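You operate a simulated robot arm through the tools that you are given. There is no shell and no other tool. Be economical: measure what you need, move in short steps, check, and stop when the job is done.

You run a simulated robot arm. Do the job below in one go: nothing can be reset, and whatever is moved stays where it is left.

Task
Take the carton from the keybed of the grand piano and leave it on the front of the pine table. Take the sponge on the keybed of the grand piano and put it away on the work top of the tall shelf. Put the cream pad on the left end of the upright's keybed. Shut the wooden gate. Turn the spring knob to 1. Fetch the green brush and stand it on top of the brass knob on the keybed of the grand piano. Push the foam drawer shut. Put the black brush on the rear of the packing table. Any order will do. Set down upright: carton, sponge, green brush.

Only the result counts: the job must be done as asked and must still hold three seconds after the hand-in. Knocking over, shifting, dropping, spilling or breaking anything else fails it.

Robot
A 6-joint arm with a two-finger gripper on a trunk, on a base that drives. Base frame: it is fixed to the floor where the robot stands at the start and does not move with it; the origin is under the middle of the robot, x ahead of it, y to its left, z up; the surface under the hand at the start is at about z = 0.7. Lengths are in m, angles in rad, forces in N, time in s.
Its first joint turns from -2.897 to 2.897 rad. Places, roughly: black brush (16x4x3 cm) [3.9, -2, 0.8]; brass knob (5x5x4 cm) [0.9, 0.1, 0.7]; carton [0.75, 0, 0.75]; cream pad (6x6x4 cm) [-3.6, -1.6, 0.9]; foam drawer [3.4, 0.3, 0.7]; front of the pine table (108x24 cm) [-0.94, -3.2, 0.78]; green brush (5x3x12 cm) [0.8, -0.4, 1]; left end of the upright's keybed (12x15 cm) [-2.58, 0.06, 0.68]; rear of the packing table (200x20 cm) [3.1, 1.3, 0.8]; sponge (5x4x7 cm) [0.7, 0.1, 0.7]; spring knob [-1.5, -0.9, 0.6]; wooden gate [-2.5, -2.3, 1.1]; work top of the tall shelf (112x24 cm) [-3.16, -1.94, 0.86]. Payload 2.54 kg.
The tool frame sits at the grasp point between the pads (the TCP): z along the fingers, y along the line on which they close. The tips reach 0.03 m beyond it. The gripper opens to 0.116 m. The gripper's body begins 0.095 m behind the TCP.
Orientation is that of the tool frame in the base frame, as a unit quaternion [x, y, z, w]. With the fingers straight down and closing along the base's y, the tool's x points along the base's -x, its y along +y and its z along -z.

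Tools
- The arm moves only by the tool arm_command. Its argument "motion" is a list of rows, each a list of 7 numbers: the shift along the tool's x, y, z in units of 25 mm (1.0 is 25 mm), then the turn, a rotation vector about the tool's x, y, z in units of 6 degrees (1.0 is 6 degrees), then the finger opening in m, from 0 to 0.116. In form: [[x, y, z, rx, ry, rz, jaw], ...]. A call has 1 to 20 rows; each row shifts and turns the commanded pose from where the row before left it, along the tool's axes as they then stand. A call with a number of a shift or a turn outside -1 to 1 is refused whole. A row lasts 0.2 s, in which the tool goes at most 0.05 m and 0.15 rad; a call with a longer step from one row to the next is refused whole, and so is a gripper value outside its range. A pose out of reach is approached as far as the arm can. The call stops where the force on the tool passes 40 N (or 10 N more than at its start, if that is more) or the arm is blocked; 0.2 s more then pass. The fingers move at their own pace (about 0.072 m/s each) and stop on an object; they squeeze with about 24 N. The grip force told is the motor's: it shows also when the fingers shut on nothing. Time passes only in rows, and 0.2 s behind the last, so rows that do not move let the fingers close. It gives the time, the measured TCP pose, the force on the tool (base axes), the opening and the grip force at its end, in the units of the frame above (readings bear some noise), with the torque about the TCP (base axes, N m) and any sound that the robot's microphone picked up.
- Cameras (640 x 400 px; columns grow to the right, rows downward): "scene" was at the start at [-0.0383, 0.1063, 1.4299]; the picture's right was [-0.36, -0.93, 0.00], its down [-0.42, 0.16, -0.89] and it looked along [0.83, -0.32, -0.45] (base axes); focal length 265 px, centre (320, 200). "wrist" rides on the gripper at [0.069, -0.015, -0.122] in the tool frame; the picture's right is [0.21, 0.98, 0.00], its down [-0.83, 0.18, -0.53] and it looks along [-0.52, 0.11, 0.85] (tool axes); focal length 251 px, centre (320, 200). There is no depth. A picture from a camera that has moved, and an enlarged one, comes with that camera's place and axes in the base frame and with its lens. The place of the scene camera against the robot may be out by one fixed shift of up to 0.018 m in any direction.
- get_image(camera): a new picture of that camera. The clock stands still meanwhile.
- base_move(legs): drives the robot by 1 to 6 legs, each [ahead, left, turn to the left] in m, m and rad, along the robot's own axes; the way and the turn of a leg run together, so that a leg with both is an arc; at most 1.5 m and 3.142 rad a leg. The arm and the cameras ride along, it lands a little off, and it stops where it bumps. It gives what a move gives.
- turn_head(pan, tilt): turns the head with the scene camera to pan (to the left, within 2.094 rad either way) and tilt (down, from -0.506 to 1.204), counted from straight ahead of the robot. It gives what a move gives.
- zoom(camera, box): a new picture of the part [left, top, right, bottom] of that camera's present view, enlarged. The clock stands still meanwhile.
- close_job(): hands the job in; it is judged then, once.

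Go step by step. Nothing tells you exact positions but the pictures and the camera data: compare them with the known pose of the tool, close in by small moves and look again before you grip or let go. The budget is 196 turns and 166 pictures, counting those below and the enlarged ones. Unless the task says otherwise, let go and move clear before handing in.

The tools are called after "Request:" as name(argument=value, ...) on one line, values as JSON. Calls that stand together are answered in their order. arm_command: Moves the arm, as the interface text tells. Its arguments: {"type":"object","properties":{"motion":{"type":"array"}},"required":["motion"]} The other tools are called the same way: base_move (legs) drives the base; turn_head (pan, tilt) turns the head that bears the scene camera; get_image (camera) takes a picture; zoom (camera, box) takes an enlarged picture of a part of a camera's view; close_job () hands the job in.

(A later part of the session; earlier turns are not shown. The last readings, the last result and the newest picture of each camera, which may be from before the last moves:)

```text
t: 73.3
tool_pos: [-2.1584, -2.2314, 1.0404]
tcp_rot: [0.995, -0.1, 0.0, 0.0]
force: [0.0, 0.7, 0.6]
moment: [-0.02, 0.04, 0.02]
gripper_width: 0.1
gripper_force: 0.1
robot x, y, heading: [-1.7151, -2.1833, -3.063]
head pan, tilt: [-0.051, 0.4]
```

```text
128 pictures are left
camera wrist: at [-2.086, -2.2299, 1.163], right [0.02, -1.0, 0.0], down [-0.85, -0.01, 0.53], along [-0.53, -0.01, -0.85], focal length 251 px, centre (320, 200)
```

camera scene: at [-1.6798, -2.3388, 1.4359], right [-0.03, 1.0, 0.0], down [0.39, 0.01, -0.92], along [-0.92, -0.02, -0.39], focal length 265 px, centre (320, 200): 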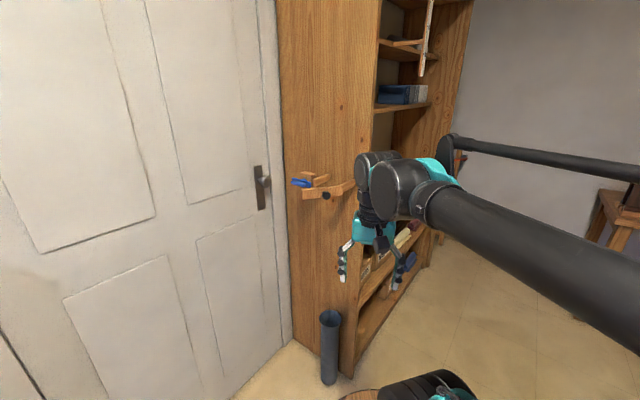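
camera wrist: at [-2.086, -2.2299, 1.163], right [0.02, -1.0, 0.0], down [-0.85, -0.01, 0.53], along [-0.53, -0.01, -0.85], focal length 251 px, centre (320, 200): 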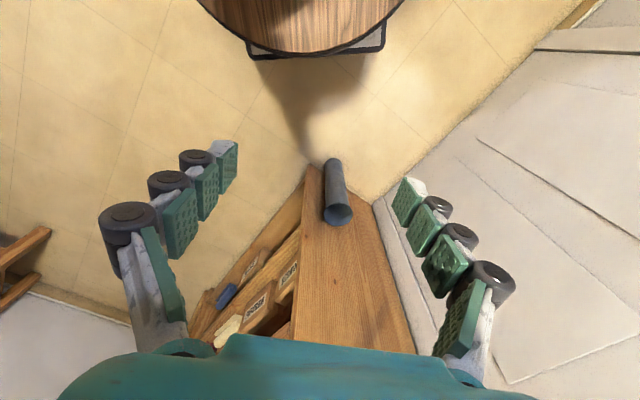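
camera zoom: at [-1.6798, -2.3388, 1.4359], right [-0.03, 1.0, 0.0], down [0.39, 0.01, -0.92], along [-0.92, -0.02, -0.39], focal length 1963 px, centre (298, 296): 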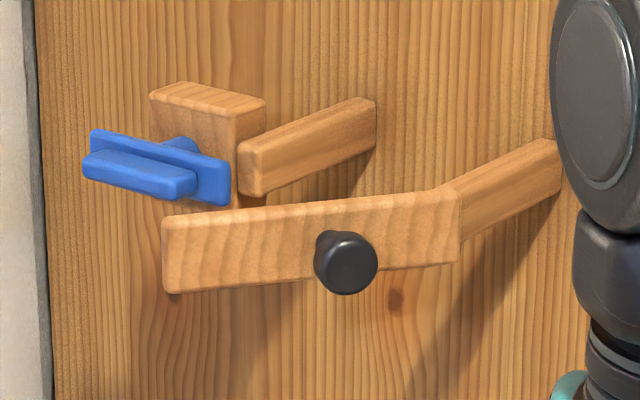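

The gate is a short hinged plank with a black knob, and near its free end there is a blue turn-button on a block. I'll bring the wrist camera above it for a closer look.

Request:
arm_command(motion=[[0, 0, -1, 0, 0, 0, 0.1], [0, 0, -1, 0, 0, 0, 0.1], [0, 0, -1, 0, 0, 0, 0.1], [0, 0, -1, 0, 0, 0, 0.1], [0, 0, -1, 0, 0, 0, 0.1], [-0.8, 0.8, -0.6, 0, 0, 0, 0.1], [-0.8, 0.8, -0.6, 0, 0, 0, 0.1], [-0.8, 0.8, -0.6, 0, 0, 0, 0.1], [-0.8, 0.8, -0.6, 0, 0, 0, 0.1], [-0.8, 0.8, -0.6, 0, 0, 0, 0.1], [-0.8, 0.8, -0.6, 0, 0, 0, 0.1], [-0.8, 0.8, -0.6, 0, 0, 0, 0.1]])

Request:
get_image(camera="wrist")

Request:
get_image(camera="scene")

```text
t: 75.9
tool_pos: [-2.3233, -2.345, 1.2684]
tcp_rot: [0.995, -0.1, 0.001, 0.0]
force: [0.9, -0.5, 0.9]
moment: [-0.03, 0.05, -0.02]
gripper_width: 0.0998
gripper_force: 0.0
robot x, y, heading: [-1.7151, -2.1828, -3.065]
head pan, tilt: [-0.051, 0.4]
```

```text
127 pictures are left
camera wrist: at [-2.2527, -2.3431, 1.3915], right [0.01, -1.0, 0.0], down [-0.85, -0.01, 0.53], along [-0.53, -0.01, -0.85], focal length 251 px, centre (320, 200)
```

wrist: 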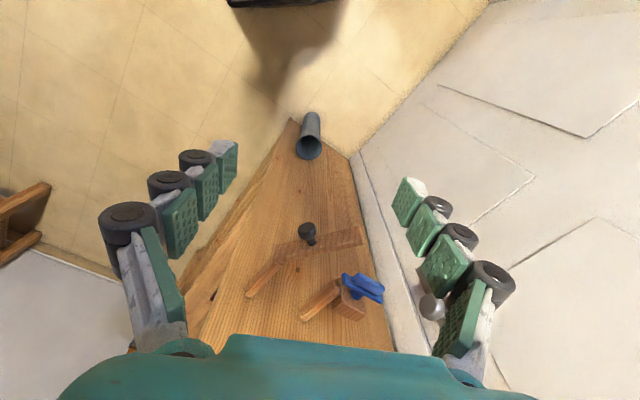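

```text
126 pictures are left
camera scene: at [-1.6795, -2.3386, 1.4359], right [-0.03, 1.0, 0.0], down [0.39, 0.01, -0.92], along [-0.92, -0.02, -0.39], focal length 265 px, centre (320, 200)
```

scene: 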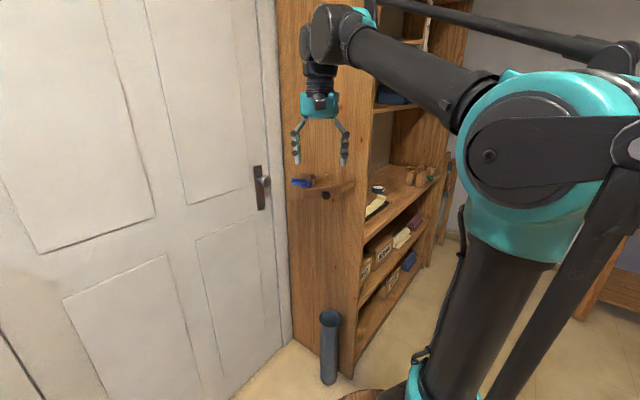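

Request:
zoom(camera="wrist", box=[220, 205, 404, 335])

```text
3.08 times, centred on (312, 270) of wrist
camera zoom: at [-2.2527, -2.3431, 1.3915], right [0.01, -1.0, 0.0], down [-0.85, -0.01, 0.53], along [-0.53, -0.01, -0.85], focal length 774 px, centre (345, -15)
```

zoom: 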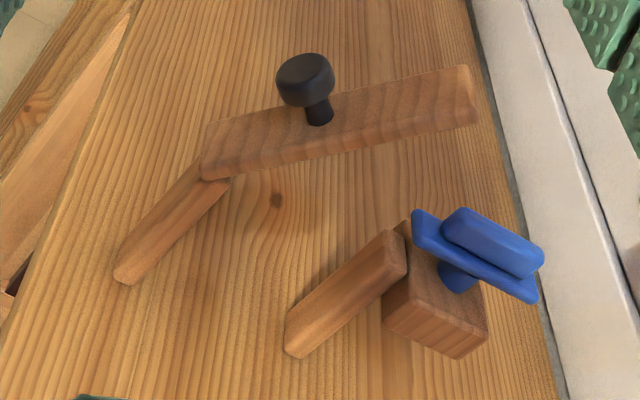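

I think the blue turn-button is horizontal and would block the plank's end, so it must be turned upright first. I'll square the tool to the panel, close the fingers and hover near the button's hinge-side end.

Request:
arm_command(motion=[[0, 0, 0, 0, 0, 0.97, 0], [0, 0, 0, 0, 0, 0.97, 0], [0, 0, 0, 0, 0, 0.97, 0], [0, 0, 0, 0, 0, 0.97, 0], [-0.68, 0.788, 0.2, 0, 0, 0, 0], [-0.68, 0.788, 0.2, 0, 0, 0, 0], [-0.68, 0.788, 0.2, 0, 0, 0, 0], [-0.68, 0.788, 0.2, 0, 0, 0, 0], [-0.68, 0.788, 0.2, 0, 0, 0, 0], [-0.68, 0.788, 0.2, 0, 0, 0, 0], [-0.68, 0.788, 0.2, 0, 0, 0, 0], [-0.68, 0.788, 0.2, 0, 0, 0, 0], [-0.68, 0.788, 0.2, 0, 0, 0, 0], [-0.68, 0.788, 0.2, 0, 0, 0, 0]])

Request:
zoom(camera="scene", box=[270, 120, 380, 220])

Request:
get_image(camera="wrist")

```text
t: 78.9
tool_pos: [-2.572, -2.4041, 1.2195]
tcp_rot: [0.954, -0.3, 0.0, 0.0]
force: [0.6, -0.3, -0.1]
moment: [-0.03, 0.04, 0.0]
gripper_width: 0.0002
gripper_force: 24.0
robot x, y, heading: [-1.7136, -2.1866, -3.068]
head pan, tilt: [-0.051, 0.4]
```

```text
4.00 times, centred on (325, 170) of scene
camera zoom: at [-1.6794, -2.3387, 1.4359], right [-0.03, 1.0, 0.0], down [0.39, 0.01, -0.92], along [-0.92, -0.02, -0.39], focal length 1060 px, centre (300, 320)
```

zoom: 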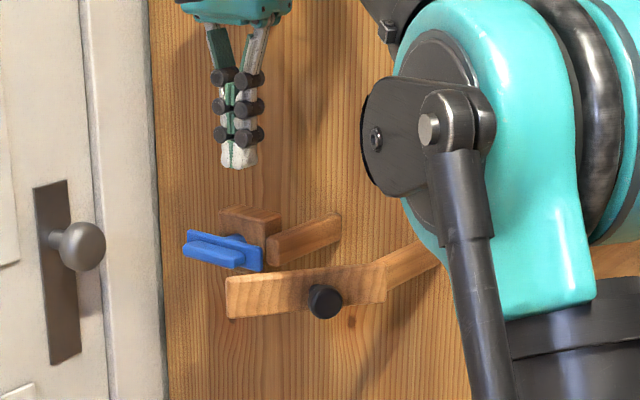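

```text
123 pictures are left
camera wrist: at [-2.5079, -2.43, 1.343], right [-0.38, -0.92, 0.0], down [-0.78, 0.32, 0.53], along [-0.49, 0.2, -0.85], focal length 251 px, centre (320, 200)
```

wrist: 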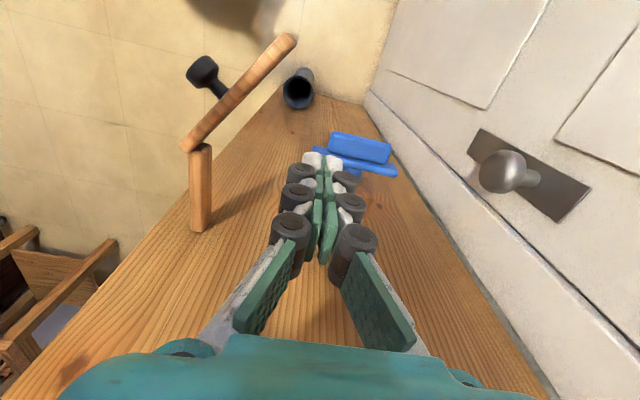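

Request:
arm_command(motion=[[-0.36, 0.68, 0, 0, 0, 0, 0], [0, 0, 0.9, 0, 0, 0, 0], [0, 0, 0.9, 0, 0, 0, 0]])

Request:
zoom(camera="scene", box=[290, 140, 370, 215])

Request:
zoom(camera="wrist", box=[260, 100, 420, 250])

```text
t: 79.7
tool_pos: [-2.5914, -2.4136, 1.1753]
tcp_rot: [0.954, -0.299, 0.0, 0.0]
force: [0.8, -0.8, -0.8]
moment: [0.0, 0.05, -0.02]
gripper_width: 0.0001
gripper_force: 23.5
robot x, y, heading: [-1.7104, -2.182, -3.066]
head pan, tilt: [-0.051, 0.4]
```

```text
5.33 times, centred on (330, 178) of scene
camera zoom: at [-1.6797, -2.3388, 1.4359], right [-0.03, 1.0, 0.0], down [0.39, 0.01, -0.92], along [-0.92, -0.02, -0.39], focal length 1413 px, centre (267, 320)
```

zoom: 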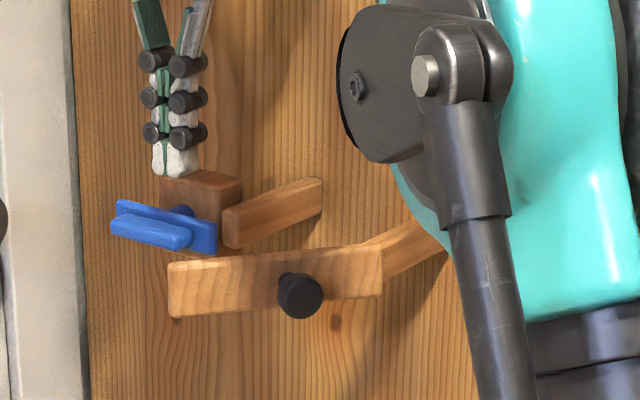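

```text
2.67 times, centred on (340, 175) of wrist
camera zoom: at [-2.5257, -2.4393, 1.2983], right [-0.38, -0.92, 0.0], down [-0.78, 0.32, 0.53], along [-0.49, 0.2, -0.85], focal length 670 px, centre (267, 267)
```

zoom: 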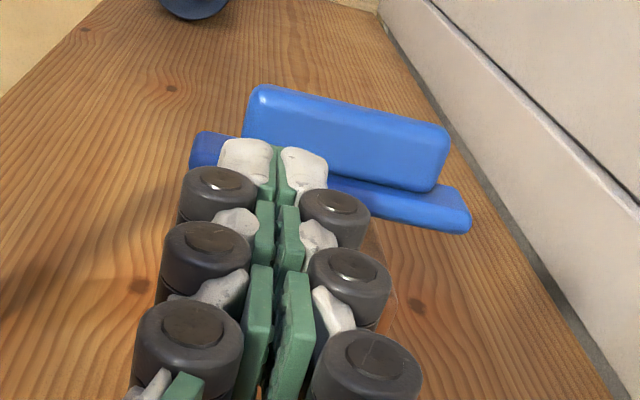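

Request:
arm_command(motion=[[0.28, 0, 0, 0, 0, 0, 0], [0, 0, 0.5, 0, 0, 0, 0], [0, 0, 0.4, 0, 0, 0, 0], [0, 0, 0.3, 0, 0, 0, 0], [0, 0, 0.3, 0, 0, 0, 0]])

Request:
zoom(camera="wrist", box=[260, 100, 420, 250])

Request:
zoom(camera="scene", box=[290, 140, 370, 215])

```text
t: 80.9
tool_pos: [-2.5852, -2.4184, 1.1369]
tcp_rot: [0.954, -0.299, 0.0, 0.0]
force: [-0.2, -0.8, 0.2]
moment: [-0.04, 0.02, -0.01]
gripper_width: 0.0002
gripper_force: 23.8
robot x, y, heading: [-1.7143, -2.185, -3.066]
head pan, tilt: [-0.051, 0.4]
```

```text
2.67 times, centred on (340, 175) of wrist
camera zoom: at [-2.5201, -2.4447, 1.2602], right [-0.38, -0.92, 0.0], down [-0.78, 0.32, 0.53], along [-0.49, 0.2, -0.85], focal length 670 px, centre (267, 267)
```

zoom: 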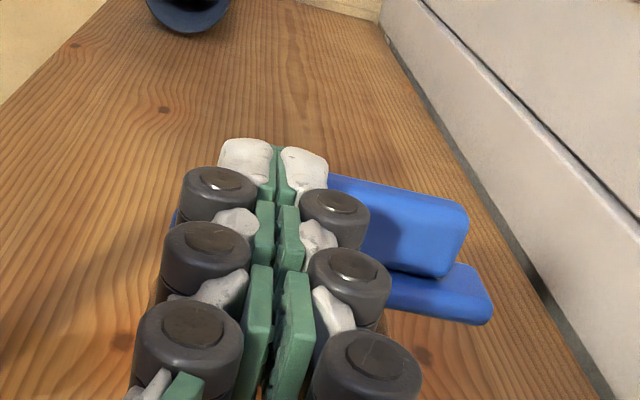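

```text
5.33 times, centred on (330, 178) of scene
camera zoom: at [-1.6798, -2.3388, 1.4359], right [-0.03, 1.0, 0.0], down [0.39, 0.01, -0.92], along [-0.92, -0.02, -0.39], focal length 1413 px, centre (267, 320)
```

zoom: 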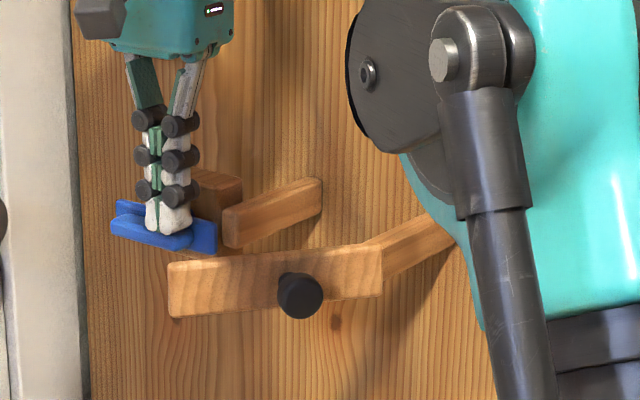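

Request:
arm_command(motion=[[0, -0.3, 0, 0, 0, 0, 0], [0, 0, 0.3, 0, 0, 0, 0], [0, 0, 0.3, 0, 0, 0, 0], [0, 0, 0.3, 0, 0, 0, 0]])

Request:
zoom(camera="scene", box=[290, 140, 370, 215])

```text
t: 81.9
tool_pos: [-2.5818, -2.411, 1.1127]
tcp_rot: [0.954, -0.299, 0.0, -0.001]
force: [0.4, 1.0, 0.3]
moment: [0.03, 0.01, 0.04]
gripper_width: 0.0002
gripper_force: 23.3
robot x, y, heading: [-1.7152, -2.1831, -3.064]
head pan, tilt: [-0.051, 0.4]
```

```text
5.33 times, centred on (330, 178) of scene
camera zoom: at [-1.6798, -2.3388, 1.4359], right [-0.03, 1.0, 0.0], down [0.39, 0.01, -0.92], along [-0.92, -0.02, -0.39], focal length 1413 px, centre (267, 320)
```

zoom: 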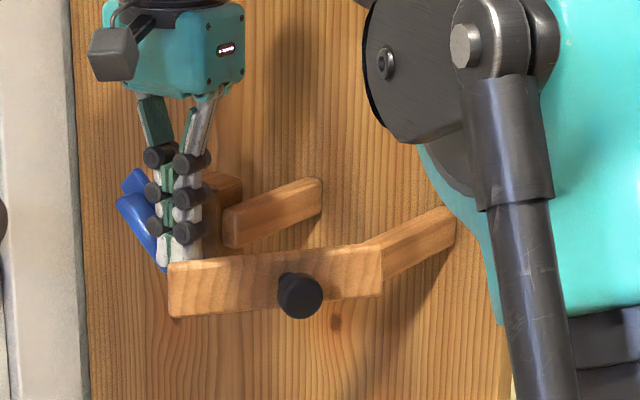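

The button is turning with the push. Continue down and then sideways.

Request:
arm_command(motion=[[0, 0, 0.3, 0, 0, 0, 0], [0, 0, 0.3, 0, 0, 0, 0], [0, 0, 0.2, 0, 0, 0, 0], [0, 0.2, 0, 0, 0, 0, 0], [0, 0.2, 0, 0, 0, 0, 0], [0, 0.15, 0, 0, 0, 0, 0]])

Request:
zoom(camera="scene", box=[290, 140, 370, 215])

Request:
zoom(camera="wrist", box=[260, 100, 420, 250])

```text
t: 83.2
tool_pos: [-2.586, -2.4182, 1.094]
tcp_rot: [0.954, -0.301, 0.002, -0.004]
force: [7.3, 6.9, 2.0]
moment: [-0.08, 0.07, 0.02]
gripper_width: 0.0
gripper_force: 23.9
robot x, y, heading: [-1.7179, -2.1864, -3.068]
head pan, tilt: [-0.051, 0.4]
stopped in row 6: the force on the tool passed its limit at 48 N (the readings are from after the stop); the commanded pose is now the measured one
```

```text
5.33 times, centred on (330, 178) of scene
camera zoom: at [-1.6792, -2.3382, 1.4359], right [-0.03, 1.0, 0.0], down [0.39, 0.01, -0.92], along [-0.92, -0.02, -0.39], focal length 1413 px, centre (267, 320)
```

zoom: 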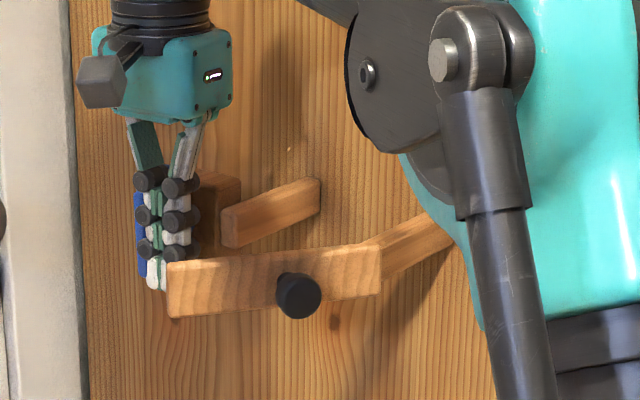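

```text
2.67 times, centred on (340, 175) of wrist
camera zoom: at [-2.5217, -2.4452, 1.2182], right [-0.38, -0.92, -0.01], down [-0.78, 0.32, 0.53], along [-0.49, 0.21, -0.85], focal length 670 px, centre (267, 267)
```

zoom: 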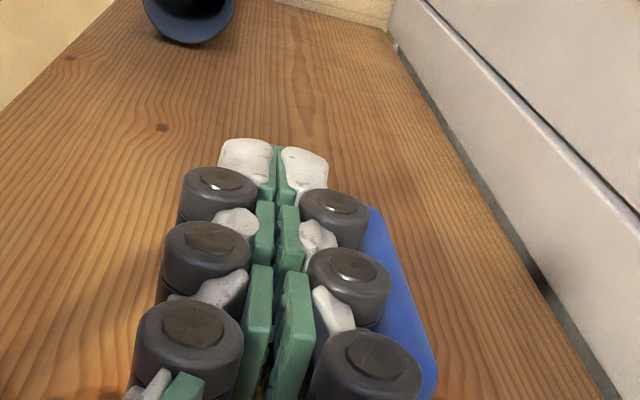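

The button is upright now. Back off, rise, and go to the outside of the plank's free end.

Request:
arm_command(motion=[[0, -0.6, 0, 0, 0, 0, 0], [0, 0, -1, 0, 0, 0, 0], [0, 0, -1, 0, 0, 0, 0], [0, 0, -1, 0, 0, 0, 0], [0, 0, -1, 0, 0, 0, 0], [0, 0, -1, 0, 0, 0, 0], [0.73, -0.95, 0, 0, 0, 0, 0], [0.73, -0.95, 0, 0, 0, 0, 0], [0.73, -0.95, 0, 0, 0, 0, 0], [0.73, -0.95, 0, 0, 0, 0, 0], [0.73, -0.95, 0, 0, 0, 0, 0]])

Request:
get_image(camera="wrist")

Request:
zoom(camera="scene", box=[290, 140, 370, 215])

```text
t: 85.6
tool_pos: [-2.4372, -2.3601, 1.2208]
tcp_rot: [0.954, -0.3, 0.002, -0.003]
force: [-0.2, -0.3, -0.7]
moment: [0.02, -0.06, -0.06]
gripper_width: 0.0001
gripper_force: 24.3
robot x, y, heading: [-1.7136, -2.1841, -3.069]
head pan, tilt: [-0.051, 0.4]
```

```text
115 pictures are left
camera wrist: at [-2.3721, -2.3866, 1.3437], right [-0.38, -0.92, -0.01], down [-0.78, 0.32, 0.53], along [-0.49, 0.21, -0.85], focal length 251 px, centre (320, 200)
```

wrist: 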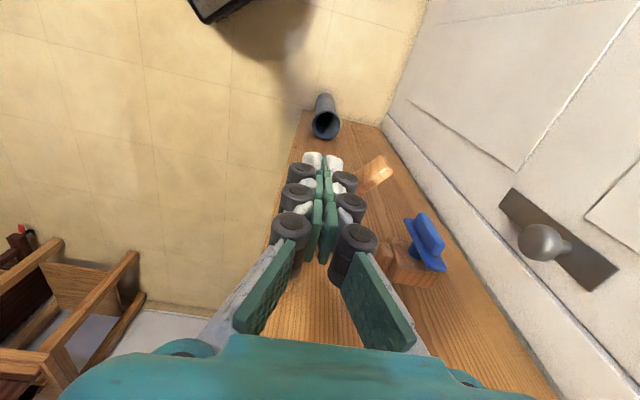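

```text
5.33 times, centred on (330, 178) of scene
camera zoom: at [-1.68, -2.3387, 1.4359], right [-0.03, 1.0, 0.0], down [0.39, 0.01, -0.92], along [-0.92, -0.02, -0.39], focal length 1413 px, centre (267, 320)
```

zoom: 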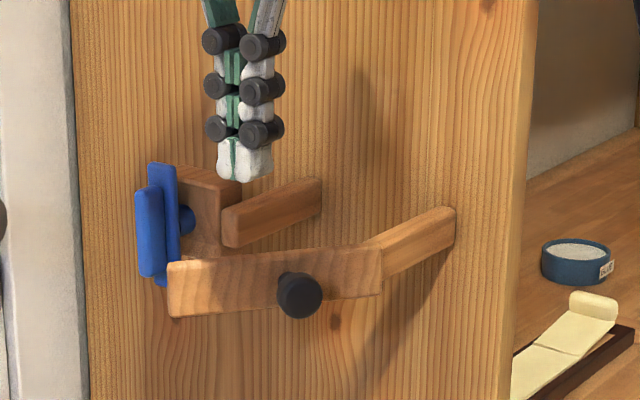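

Request:
arm_command(motion=[[0, 0.8, 0, 0, 0, 0, 0], [0, 0, 0.926, 0, 0, 0, 0], [0, 0, 0.926, 0, 0, 0, 0], [0, 0, 0.926, 0, 0, 0, 0], [0, 0, 0.926, 0, 0, 0, 0], [0, 0, 0.926, 0, 0, 0, 0]])

Request:
zoom(camera="scene", box=[290, 140, 370, 215])

Request:
zoom(camera="wrist", box=[220, 80, 460, 280])

```text
t: 87.0
tool_pos: [-2.4462, -2.3771, 1.1041]
tcp_rot: [0.954, -0.3, 0.001, -0.002]
force: [0.7, -0.1, 0.0]
moment: [-0.01, 0.02, -0.04]
gripper_width: 0.0
gripper_force: 23.7
robot x, y, heading: [-1.717, -2.1858, -3.067]
head pan, tilt: [-0.051, 0.4]
```

```text
5.33 times, centred on (330, 178) of scene
camera zoom: at [-1.6796, -2.3386, 1.4359], right [-0.03, 1.0, 0.0], down [0.39, 0.01, -0.92], along [-0.92, -0.02, -0.39], focal length 1413 px, centre (267, 320)
```

zoom: 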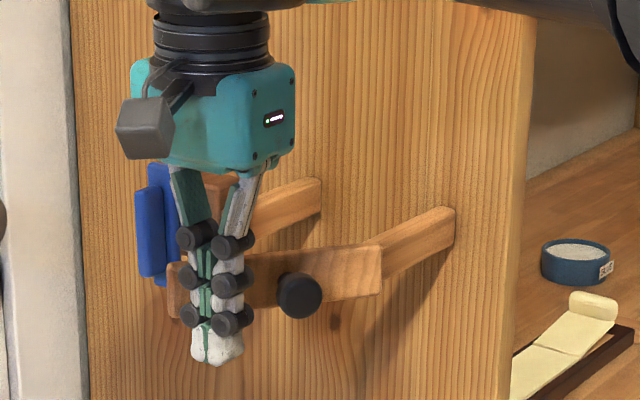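

```text
2.00 times, centred on (340, 180) of wrist
camera zoom: at [-2.3823, -2.404, 1.2273], right [-0.38, -0.92, -0.01], down [-0.78, 0.32, 0.53], along [-0.49, 0.21, -0.85], focal length 503 px, centre (280, 240)
```

zoom: 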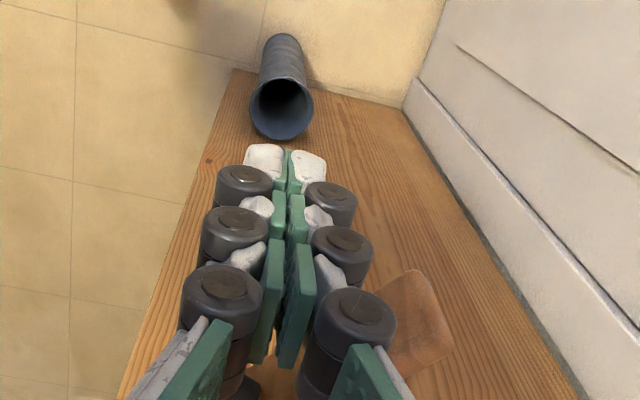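

Request:
arm_command(motion=[[-0.45, 0.35, 0, 0, 0, 0, 0], [-0.45, 0.35, 0, 0, 0, 0, 0], [-0.45, 0.3, 0, 0, 0, 0, 0], [-0.45, 0.25, 0, 0, 0, 0, 0], [-0.45, 0.2, 0, 0, 0, 0, 0], [-0.45, 0.15, 0, 0, 0, 0, 0], [-0.45, 0.1, 0, 0, 0, 0, 0]])

Request:
zoom(camera="scene", box=[290, 140, 370, 215])

```text
t: 88.7
tool_pos: [-2.5336, -2.3744, 1.1033]
tcp_rot: [0.955, -0.297, 0.003, 0.0]
force: [-0.2, -6.4, 2.1]
moment: [0.04, -0.03, 0.01]
gripper_width: 0.0059
gripper_force: 23.4
robot x, y, heading: [-1.7152, -2.1843, -3.066]
head pan, tilt: [-0.051, 0.4]
stopped in row 7: the force on the tool passed its limit at 45 N (the readings are from after the stop); the commanded pose is now the measured one
```

```text
5.33 times, centred on (330, 178) of scene
camera zoom: at [-1.6793, -2.3392, 1.4359], right [-0.03, 1.0, 0.0], down [0.39, 0.01, -0.92], along [-0.92, -0.02, -0.39], focal length 1413 px, centre (267, 320)
```

zoom: 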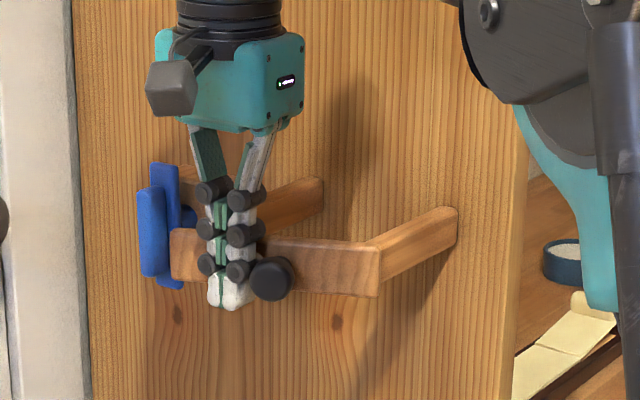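

Request:
arm_command(motion=[[0.5, 0.1, 0, 0, 0, 0, 0], [0.5, 0, 0, 0, 0, 0, 0], [0, 0, -1, 0, 0, 0, 0], [0, 0, -1, 0, 0, 0, 0], [0, 0, -1, 0, 0, 0, 0], [0, 0, -1, 0, 0, 0, 0], [1, 0, -1, 0, 0, 0, 0], [1, 0, -1, 0, 0, 0, 0], [1, 0, -1, 0, 0, 0, 0], [1, 0, -1, 0, 0, 0, 0]])

Request:
zoom(camera="scene", box=[290, 140, 370, 215])

Request:
zoom(camera="wrist", box=[220, 150, 460, 350])

```text
t: 90.9
tool_pos: [-2.4359, -2.449, 1.3034]
tcp_rot: [0.955, -0.297, 0.003, 0.0]
force: [0.2, -0.1, 0.6]
moment: [-0.02, -0.06, 0.01]
gripper_width: 0.0001
gripper_force: 28.2
robot x, y, heading: [-1.7158, -2.1847, -3.067]
head pan, tilt: [-0.051, 0.4]
```

```text
5.33 times, centred on (330, 178) of scene
camera zoom: at [-1.6796, -2.3388, 1.4359], right [-0.03, 1.0, 0.0], down [0.39, 0.01, -0.92], along [-0.92, -0.02, -0.39], focal length 1413 px, centre (267, 320)
```

zoom: 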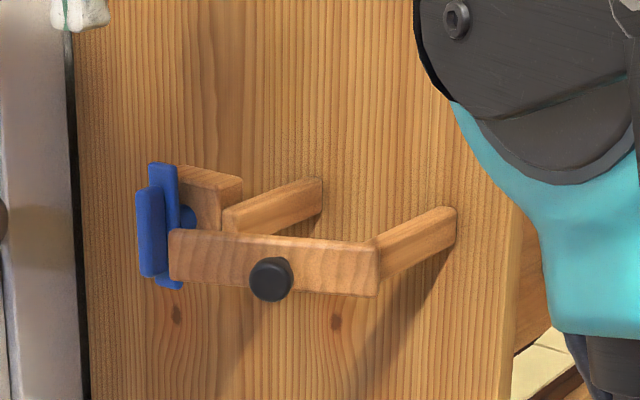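

```text
2.00 times, centred on (340, 250) of wrist
camera zoom: at [-2.3708, -2.474, 1.4267], right [-0.38, -0.93, 0.0], down [-0.79, 0.32, 0.53], along [-0.49, 0.2, -0.85], focal length 503 px, centre (280, 100)
```

zoom: 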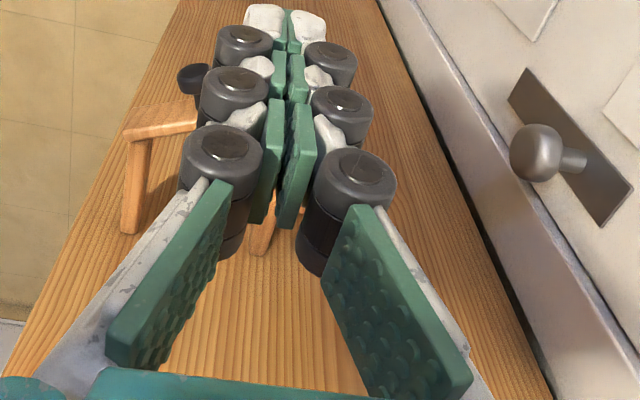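

Request:
arm_command(motion=[[-0.7, -0.25, 0, 0, 0, 0, 0.1], [-0.7, -0.25, 0, 0, 0, 0, 0.1], [-0.7, -0.25, 0, 0, 0, 0, 0.1], [-0.7, -0.25, 0, 0, 0, 0, 0.1], [-0.7, -0.25, 0.0, 0, 0, 0, 0.1]])

Request:
zoom(camera="wrist", box=[200, 100, 440, 300])

```text
t: 92.1
tool_pos: [-2.4866, -2.3713, 1.3029]
tcp_rot: [0.955, -0.298, 0.004, 0.0]
force: [0.2, -0.5, -0.4]
moment: [0.01, 0.01, -0.01]
gripper_width: 0.0997
gripper_force: 0.1
robot x, y, heading: [-1.7135, -2.1879, -3.064]
head pan, tilt: [-0.051, 0.4]
```

```text
2.00 times, centred on (320, 200) of wrist
camera zoom: at [-2.4221, -2.3966, 1.4263], right [-0.38, -0.93, 0.0], down [-0.79, 0.32, 0.53], along [-0.49, 0.2, -0.85], focal length 503 px, centre (320, 200)
```

zoom: 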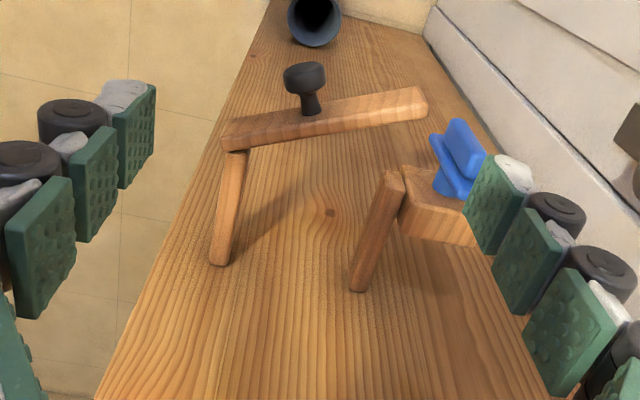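

The plank is still about 25° open: the finger likely jammed against the knob. I'll retry pushing nearer its free end.

Request:
arm_command(motion=[[0.27, 0.64, 0, 0, 0, 0, 0], [0.27, 0.64, 0, 0, 0, 0, 0], [0, 0, 0, 0, 0, 0, 0], [0, 0, 0, 0, 0, 0, 0], [0, 0, 0.99, 0, 0, 0, 0], [0, 0, 0.99, 0, 0, 0, 0], [0, 0, 0.99, 0, 0, 0, 0], [0, 0, 0.99, 0, 0, 0, 0], [0, 0, 0.99, 0, 0, 0, 0], [0, 0, 0.99, 0, 0, 0, 0], [0, 0, 0.99, 0, 0, 0, 0], [0, 0, 0.99, 0, 0, 0, 0]])

Request:
zoom(camera="scene", box=[290, 140, 370, 215])

```text
t: 94.7
tool_pos: [-2.4938, -2.4047, 1.106]
tcp_rot: [0.955, -0.297, 0.003, 0.001]
force: [-0.1, 0.1, -0.1]
moment: [-0.01, -0.02, 0.01]
gripper_width: 0.0
gripper_force: 24.1
robot x, y, heading: [-1.7142, -2.1818, -3.067]
head pan, tilt: [-0.051, 0.4]
```

```text
5.33 times, centred on (330, 178) of scene
camera zoom: at [-1.6793, -2.3389, 1.4359], right [-0.03, 1.0, 0.0], down [0.39, 0.01, -0.92], along [-0.92, -0.02, -0.39], focal length 1413 px, centre (267, 320)
```

zoom: 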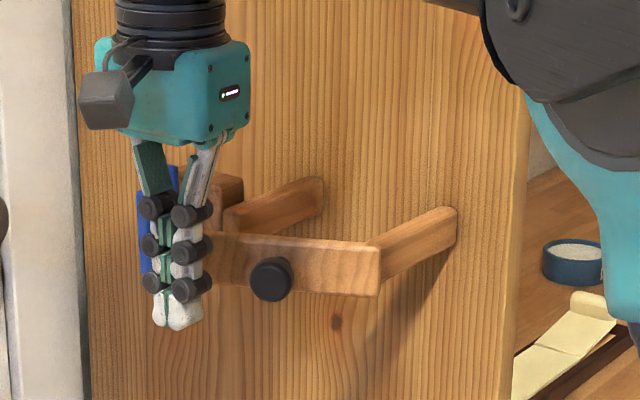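

Request:
arm_command(motion=[[-0.43, 0.15, 0, 0, 0, 0, 0], [-0.43, 0.15, 0, 0, 0, 0, 0], [-0.43, 0.15, 0, 0, 0, 0, 0], [-0.43, 0.15, 0, 0, 0, 0, 0], [-0.43, 0.15, 0, 0, 0, 0, 0], [-0.36, 0.1, 0, 0, 0, 0, 0], [-0.36, 0.1, 0, 0, 0, 0, 0], [-0.36, 0.05, 0, 0, 0, 0, 0], [-0.2, 0, 0, 0, 0, 0, 0], [-0.2, 0, 0, 0, 0, 0, 0]])

Request:
zoom(camera="scene", box=[290, 140, 370, 215])

```text
t: 96.9
tool_pos: [-2.5815, -2.3769, 1.1055]
tcp_rot: [0.955, -0.296, 0.004, 0.001]
force: [20.5, -14.4, 6.2]
moment: [0.04, -0.03, -0.13]
gripper_width: 0.006
gripper_force: 28.5
robot x, y, heading: [-1.7123, -2.1874, -3.067]
head pan, tilt: [-0.051, 0.4]
```

```text
5.33 times, centred on (330, 178) of scene
camera zoom: at [-1.6779, -2.3398, 1.4358], right [-0.03, 1.0, 0.0], down [0.39, 0.01, -0.92], along [-0.92, -0.02, -0.39], focal length 1413 px, centre (267, 320)
```

zoom: 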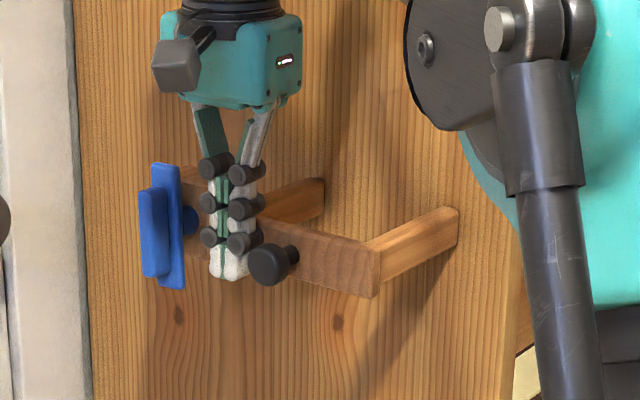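

The plank seems to be against the stop now. Back off and check that it stays.

Request:
arm_command(motion=[[0.5, 0.1, 0, 0, 0, 0, 0], [0.8, 0, 0, 0, 0, 0, 0], [0.8, 0, -0.5, 0, 0, 0, 0], [0.5, 0, -1, 0, 0, 0, 0], [0.5, 0, -1, 0, 0, 0, 0], [0.5, 0, -1, 0, 0, 0, 0], [0.5, 0, -1, 0, 0, 0, 0], [0, -0.4, -1, 0, 0, 0, 0.1], [0, -0.4, -1, 0, 0, 0, 0.1], [0, -0.4, -1, 0, 0, 0, 0.1], [0, 0, 0, 0, 0, 0, 0.1]])

Request:
zoom(camera="wrist", box=[200, 150, 440, 350])

Request:
zoom(camera="scene", box=[290, 140, 370, 215])

```text
t: 99.3
tool_pos: [-2.4854, -2.4082, 1.2953]
tcp_rot: [0.955, -0.297, 0.004, 0.0]
force: [-0.6, 0.3, -0.1]
moment: [-0.02, -0.04, 0.01]
gripper_width: 0.0999
gripper_force: 0.1
robot x, y, heading: [-1.7098, -2.1855, -3.065]
head pan, tilt: [-0.051, 0.4]
```

```text
2.00 times, centred on (320, 250) of wrist
camera zoom: at [-2.4203, -2.4343, 1.4182], right [-0.38, -0.93, 0.0], down [-0.79, 0.32, 0.53], along [-0.49, 0.2, -0.85], focal length 503 px, centre (320, 100)
```

zoom: 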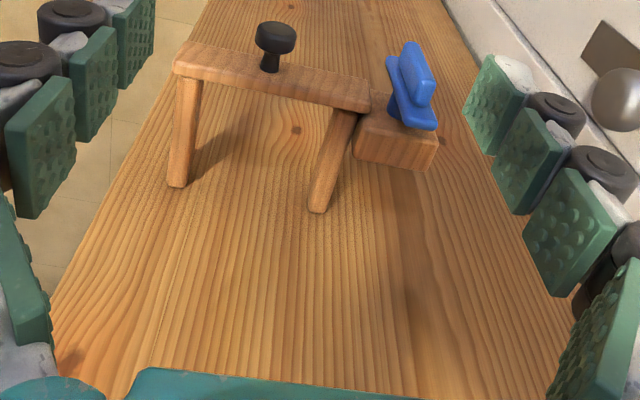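

```text
5.33 times, centred on (330, 178) of scene
camera zoom: at [-1.6794, -2.339, 1.4359], right [-0.03, 1.0, 0.0], down [0.39, 0.01, -0.92], along [-0.92, -0.02, -0.39], focal length 1413 px, centre (267, 320)
```

zoom: 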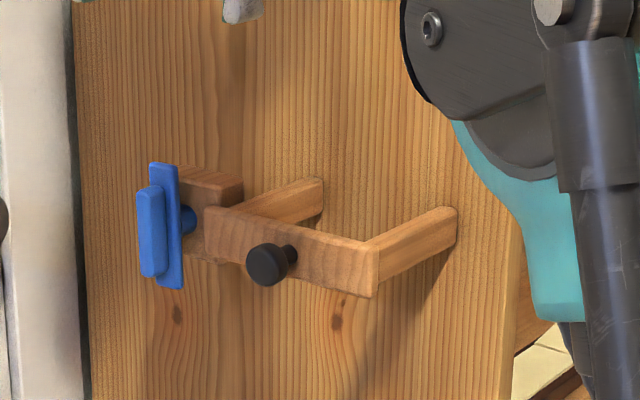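

The gate is shut. Now I'll retract and drive in front of the tall shelf to find the cream pad at its far end.

Request:
arm_command(motion=[[0.8, -0.95, 0, 0, 0, 0, 0.1], [0.8, -0.95, 0, 0, 0, 0, 0.1], [0.8, -0.95, 0, 0, 0, 0, 0.1], [0.8, -0.95, 0, 0, 0, 0, 0.1], [0.8, -0.95, 0, 0, 0, 0, 0.1], [0.8, -0.95, 0, 0, 0, 0, 0.1], [0.8, -0.95, 0, 0, 0, 0, 0.1], [0.8, -0.95, 0, 0, 0, 0, 0.1], [0.8, -0.95, 0, 0, 0, 0, 0.1], [0.8, -0.95, 0, 0, 0, 0, 0.1], [0.8, -0.95, 0, 0, 0, 0, 0.1], [0.8, -0.95, 0, 0, 0, 0, 0.1]])

Request:
base_move(legs=[[0.1, -0.55, 0], [0.9, -0.45, 0.44]])

Request:
turn_head(pan=0.2, tilt=0.45)

Request:
get_image(camera="scene")

```text
t: 101.9
tool_pos: [-2.1256, -2.31, 1.2976]
tcp_rot: [0.955, -0.298, 0.004, 0.0]
force: [-1.0, -0.5, -0.6]
moment: [0.03, 0.0, -0.03]
gripper_width: 0.1
gripper_force: 0.1
robot x, y, heading: [-1.7131, -2.1869, -3.065]
head pan, tilt: [-0.051, 0.4]
```

```text
t: 108.9
tool_pos: [-3.0431, -1.7934, 1.296]
tcp_rot: [0.996, -0.089, 0.003, -0.001]
force: [-0.5, -0.3, -0.7]
moment: [0.01, 0.01, 0.01]
gripper_width: 0.0999
gripper_force: 0.1
robot x, y, heading: [-2.72, -1.5073, -2.639]
head pan, tilt: [-0.051, 0.4]
stopped in leg 2: the robot was blocked; the commanded pose is now the measured one
```

```text
t: 109.7
tool_pos: [-3.0437, -1.7936, 1.2974]
tcp_rot: [0.996, -0.089, 0.003, 0.0]
force: [-0.2, -0.2, 0.5]
moment: [-0.01, -0.02, -0.01]
gripper_width: 0.1
gripper_force: 0.1
robot x, y, heading: [-2.7153, -1.5103, -2.643]
head pan, tilt: [0.201, 0.45]
```

```text
103 pictures are left
camera scene: at [-2.616, -1.6532, 1.4313], right [-0.65, 0.76, 0.0], down [0.33, 0.28, -0.9], along [-0.69, -0.58, -0.44], focal length 265 px, centre (320, 200)
```

scene: 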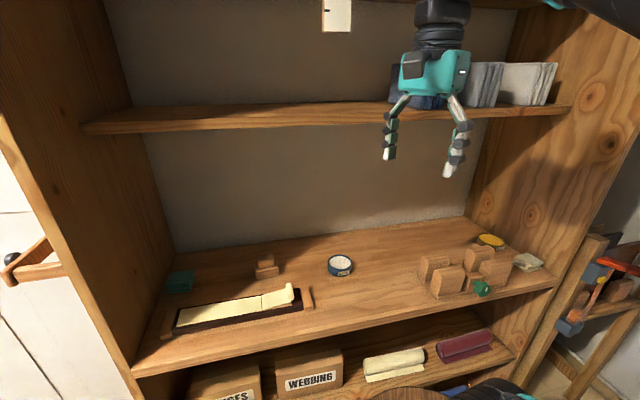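

The cream pad is at the far right end of the work top, about (-3.57,-1.58). Zoom there.

Request:
zoom(camera="scene", box=[400, 210, 600, 335])

Request:
turn_head(pan=0.1, tilt=1.15)

Request:
get_image(camera="scene")

```text
3.20 times, centred on (500, 272) of scene
camera zoom: at [-2.616, -1.6532, 1.4313], right [-0.65, 0.76, 0.0], down [0.33, 0.28, -0.9], along [-0.69, -0.58, -0.44], focal length 848 px, centre (-256, -32)
```

zoom: 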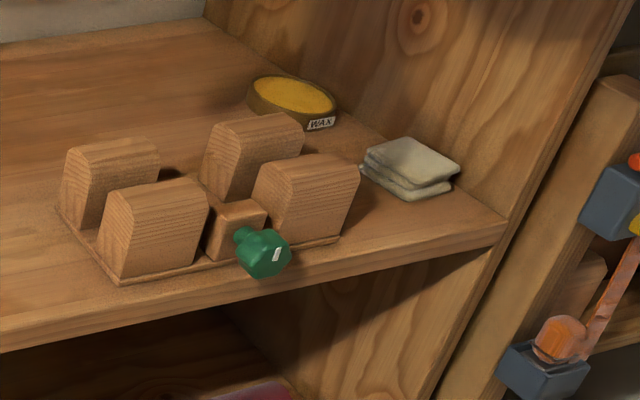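

```text
t: 110.8
tool_pos: [-3.0435, -1.794, 1.2959]
tcp_rot: [0.996, -0.089, 0.002, -0.001]
force: [-0.1, 0.6, 0.3]
moment: [0.01, -0.02, -0.02]
gripper_width: 0.1001
gripper_force: 0.1
robot x, y, heading: [-2.7184, -1.5083, -2.637]
head pan, tilt: [0.099, 1.15]
```

```text
101 pictures are left
camera scene: at [-2.595, -1.6276, 1.376], right [-0.57, 0.82, 0.0], down [0.75, 0.52, -0.41], along [-0.34, -0.23, -0.91], focal length 265 px, centre (320, 200)
```

scene: 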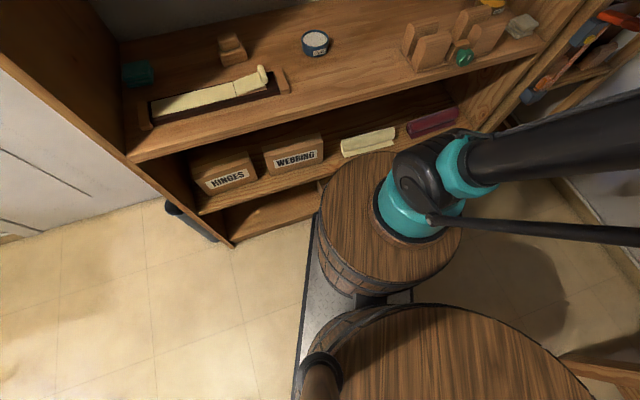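

The front barrel touched the shelf; the pad is visible at the right end. I'll back off and shift right to stand near (-2.85,-1.17), then square the tool to the shelf.

Request:
base_move(legs=[[-0.25, 0, 0], [0, -0.36, 0], [0.2, 0, 0]])

Request:
arm_command(motion=[[0, 0, 0, 0, 0, 1, 0.1], [0, 0, 0, 0, 0, 1, 0.1], [0, 0, 0, 0, 0, 1, 0.1], [0, 0, 0, 0, 0, 1, 0.1]])

Request:
turn_head(pan=0.1, tilt=0.5)

Request:
get_image(camera="scene")

Request:
get_image(camera="wrist")

```text
t: 115.7
tool_pos: [-3.1754, -1.4544, 1.2963]
tcp_rot: [0.996, -0.084, 0.003, -0.001]
force: [0.0, -0.2, 0.6]
moment: [-0.01, 0.03, -0.02]
gripper_width: 0.1
gripper_force: 0.0
robot x, y, heading: [-2.854, -1.1651, -2.631]
head pan, tilt: [0.099, 1.15]
```

```text
t: 116.7
tool_pos: [-3.1755, -1.4552, 1.2973]
tcp_rot: [0.957, -0.29, 0.003, -0.001]
force: [-0.8, -0.3, -0.6]
moment: [0.02, 0.01, 0.0]
gripper_width: 0.0998
gripper_force: 0.0
robot x, y, heading: [-2.8566, -1.1665, -2.631]
head pan, tilt: [0.099, 1.15]
```

```text
t: 117.8
tool_pos: [-3.1756, -1.4549, 1.2973]
tcp_rot: [0.957, -0.29, 0.003, -0.001]
force: [0.0, -0.1, -0.2]
moment: [-0.03, 0.02, 0.03]
gripper_width: 0.1003
gripper_force: 0.1
robot x, y, heading: [-2.8506, -1.1702, -2.629]
head pan, tilt: [0.099, 0.499]
```

```text
100 pictures are left
camera scene: at [-2.7542, -1.3025, 1.4267], right [-0.57, 0.82, 0.0], down [0.39, 0.28, -0.88], along [-0.72, -0.5, -0.48], focal length 265 px, centre (320, 200)
```

scene: 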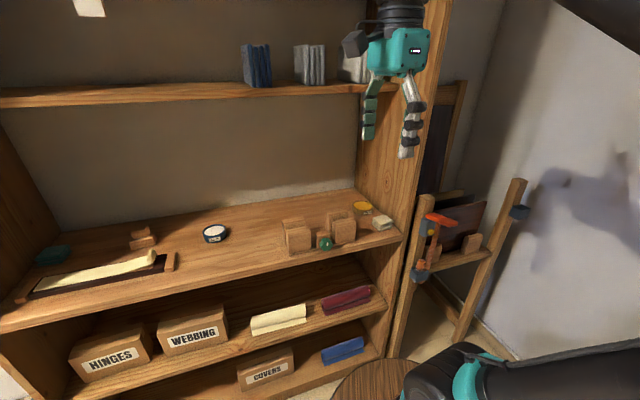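

```text
99 pictures are left
camera wrist: at [-3.11, -1.4799, 1.4206], right [-0.36, -0.93, 0.0], down [-0.79, 0.31, 0.53], along [-0.49, 0.19, -0.85], focal length 251 px, centre (320, 200)
```

wrist: 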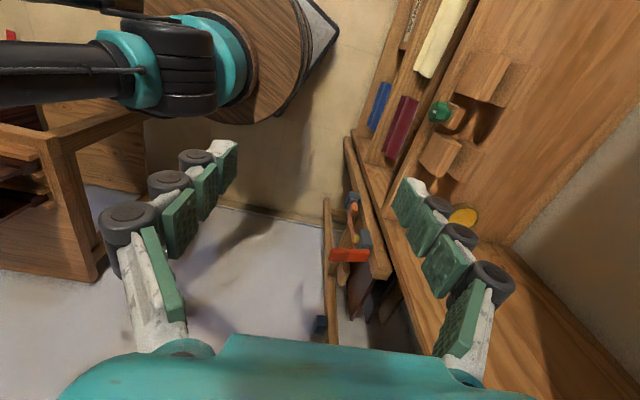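

Request:
arm_command(motion=[[-0.9, 0.8, 0.98, 0, 0, 0, 0.1], [-0.9, 0.8, 0.98, 0, 0, 0, 0.1], [-0.9, 0.8, 0.98, 0, 0, 0, 0.1], [-0.9, 0.8, 0.98, 0, 0, 0, 0.1], [-0.9, 0.8, 0.98, 0, 0, 0, 0.1], [-0.9, 0.8, 0.98, 0, 0, 0, 0.1], [-0.9, 0.8, 0.98, 0, 0, 0, 0.1], [-0.9, 0.8, 0.98, 0, 0, 0, 0.1], [0, 0, 0, 0, -0.84, 0, 0.1], [0, 0, 0, 0, -0.84, 0, 0.1], [0, 0, 0, 0, -0.84, 0, 0.1]])

Request:
get_image(camera="wrist")

Request:
get_image(camera="scene")

```text
t: 120.2
tool_pos: [-3.4139, -1.4889, 1.0984]
tcp_rot: [0.949, -0.288, -0.124, -0.04]
force: [-0.3, -0.9, -0.7]
moment: [-0.01, -0.03, 0.01]
gripper_width: 0.0998
gripper_force: 0.0
robot x, y, heading: [-2.8533, -1.1657, -2.631]
head pan, tilt: [0.099, 0.499]
```

```text
98 pictures are left
camera wrist: at [-3.3235, -1.5306, 1.2006], right [-0.37, -0.93, -0.06], down [-0.65, 0.21, 0.73], along [-0.66, 0.31, -0.68], focal length 251 px, centre (320, 200)
```

wrist: 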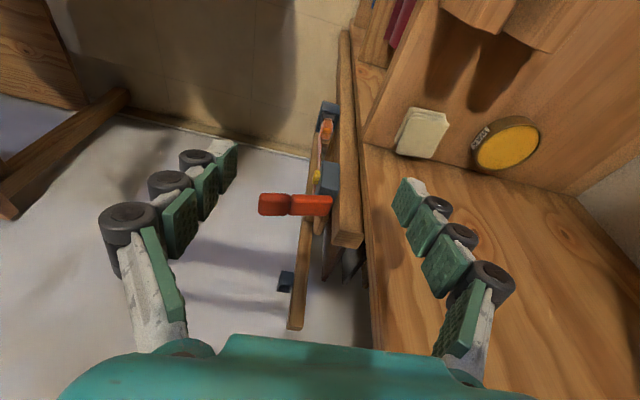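

```text
97 pictures are left
camera scene: at [-2.7543, -1.3025, 1.4268], right [-0.57, 0.82, 0.0], down [0.39, 0.27, -0.88], along [-0.72, -0.5, -0.48], focal length 265 px, centre (320, 200)
```

scene: 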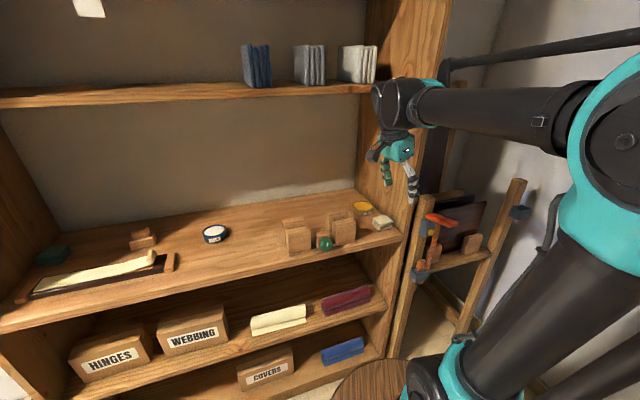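

Request:
arm_command(motion=[[-0.157, 0.913, 0.718, 0, 0, 0, 0.1], [-0.157, 0.913, 0.718, 0, 0, 0, 0.1], [-0.157, 0.913, 0.718, 0, 0, 0, 0.1], [-0.157, 0.913, 0.718, 0, 0, 0, 0.1], [-0.157, 0.913, 0.718, 0, 0, 0, 0.1], [-0.157, 0.913, 0.718, 0, 0, 0, 0.1]])

Request:
get_image(camera="wrist")

```text
t: 121.6
tool_pos: [-3.532, -1.5732, 1.002]
tcp_rot: [0.949, -0.287, -0.123, -0.039]
force: [0.9, -0.2, 0.2]
moment: [-0.03, 0.04, 0.01]
gripper_width: 0.0999
gripper_force: 0.0
robot x, y, heading: [-2.8517, -1.17, -2.628]
head pan, tilt: [0.099, 0.499]
```

```text
96 pictures are left
camera wrist: at [-3.4416, -1.6148, 1.1033], right [-0.37, -0.93, -0.06], down [-0.65, 0.21, 0.73], along [-0.66, 0.31, -0.68], focal length 251 px, centre (320, 200)
```

wrist: 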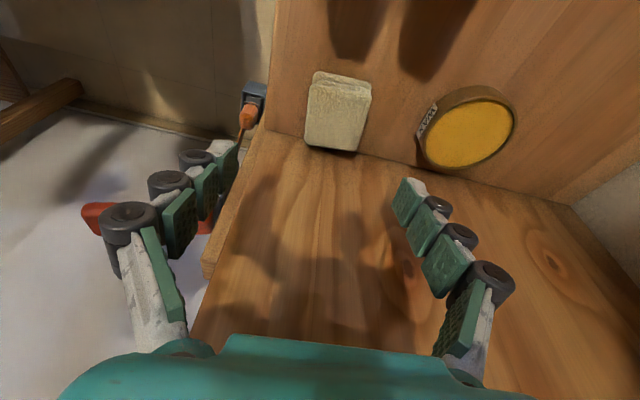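

Request:
arm_command(motion=[[0.16, 0.064, 0.844, 0, 0, 0, 0.08], [0.16, 0.064, 0.844, 0, 0, 0, 0.08], [0.16, 0.064, 0.844, 0, 0, 0, 0.08]])

Request:
get_image(camera="wrist")

```text
t: 122.4
tool_pos: [-3.5365, -1.5756, 0.9367]
tcp_rot: [0.949, -0.287, -0.124, -0.039]
force: [-0.3, -0.3, -0.4]
moment: [0.01, 0.0, -0.02]
gripper_width: 0.0799
gripper_force: 0.0
robot x, y, heading: [-2.8501, -1.1661, -2.629]
head pan, tilt: [0.099, 0.499]
```

```text
95 pictures are left
camera wrist: at [-3.447, -1.617, 1.0381], right [-0.37, -0.93, -0.06], down [-0.65, 0.21, 0.73], along [-0.66, 0.31, -0.68], focal length 251 px, centre (320, 200)
```

wrist: 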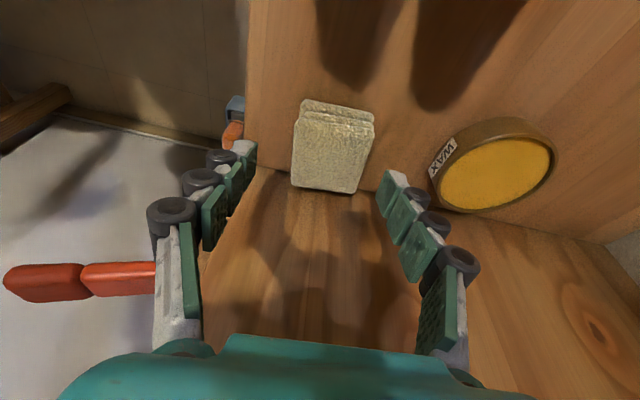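

Request:
arm_command(motion=[[0.22, 0.12, 0.82, 0, 0, 0, 0.08], [0.2, 0.1, 0.75, 0, 0, 0, 0.08]])

Request:
get_image(camera="wrist")

```text
t: 123.0
tool_pos: [-3.5408, -1.5812, 0.8946]
tcp_rot: [0.949, -0.288, -0.124, -0.04]
force: [0.1, 0.7, -0.1]
moment: [-0.02, 0.03, -0.01]
gripper_width: 0.0799
gripper_force: 0.1
robot x, y, heading: [-2.8547, -1.1691, -2.627]
head pan, tilt: [0.099, 0.499]
```

```text
94 pictures are left
camera wrist: at [-3.4502, -1.623, 0.9963], right [-0.37, -0.93, -0.06], down [-0.65, 0.21, 0.73], along [-0.66, 0.31, -0.68], focal length 251 px, centre (320, 200)
```

wrist: 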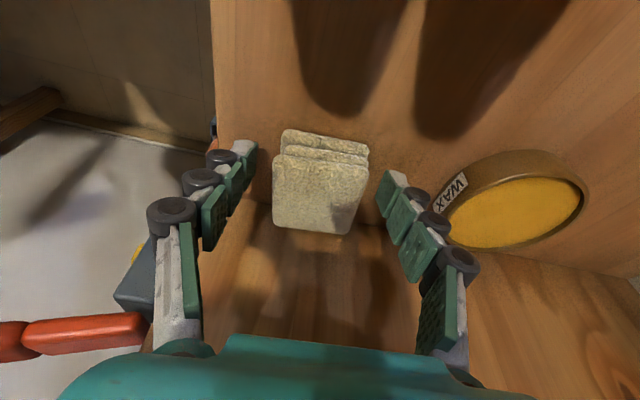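

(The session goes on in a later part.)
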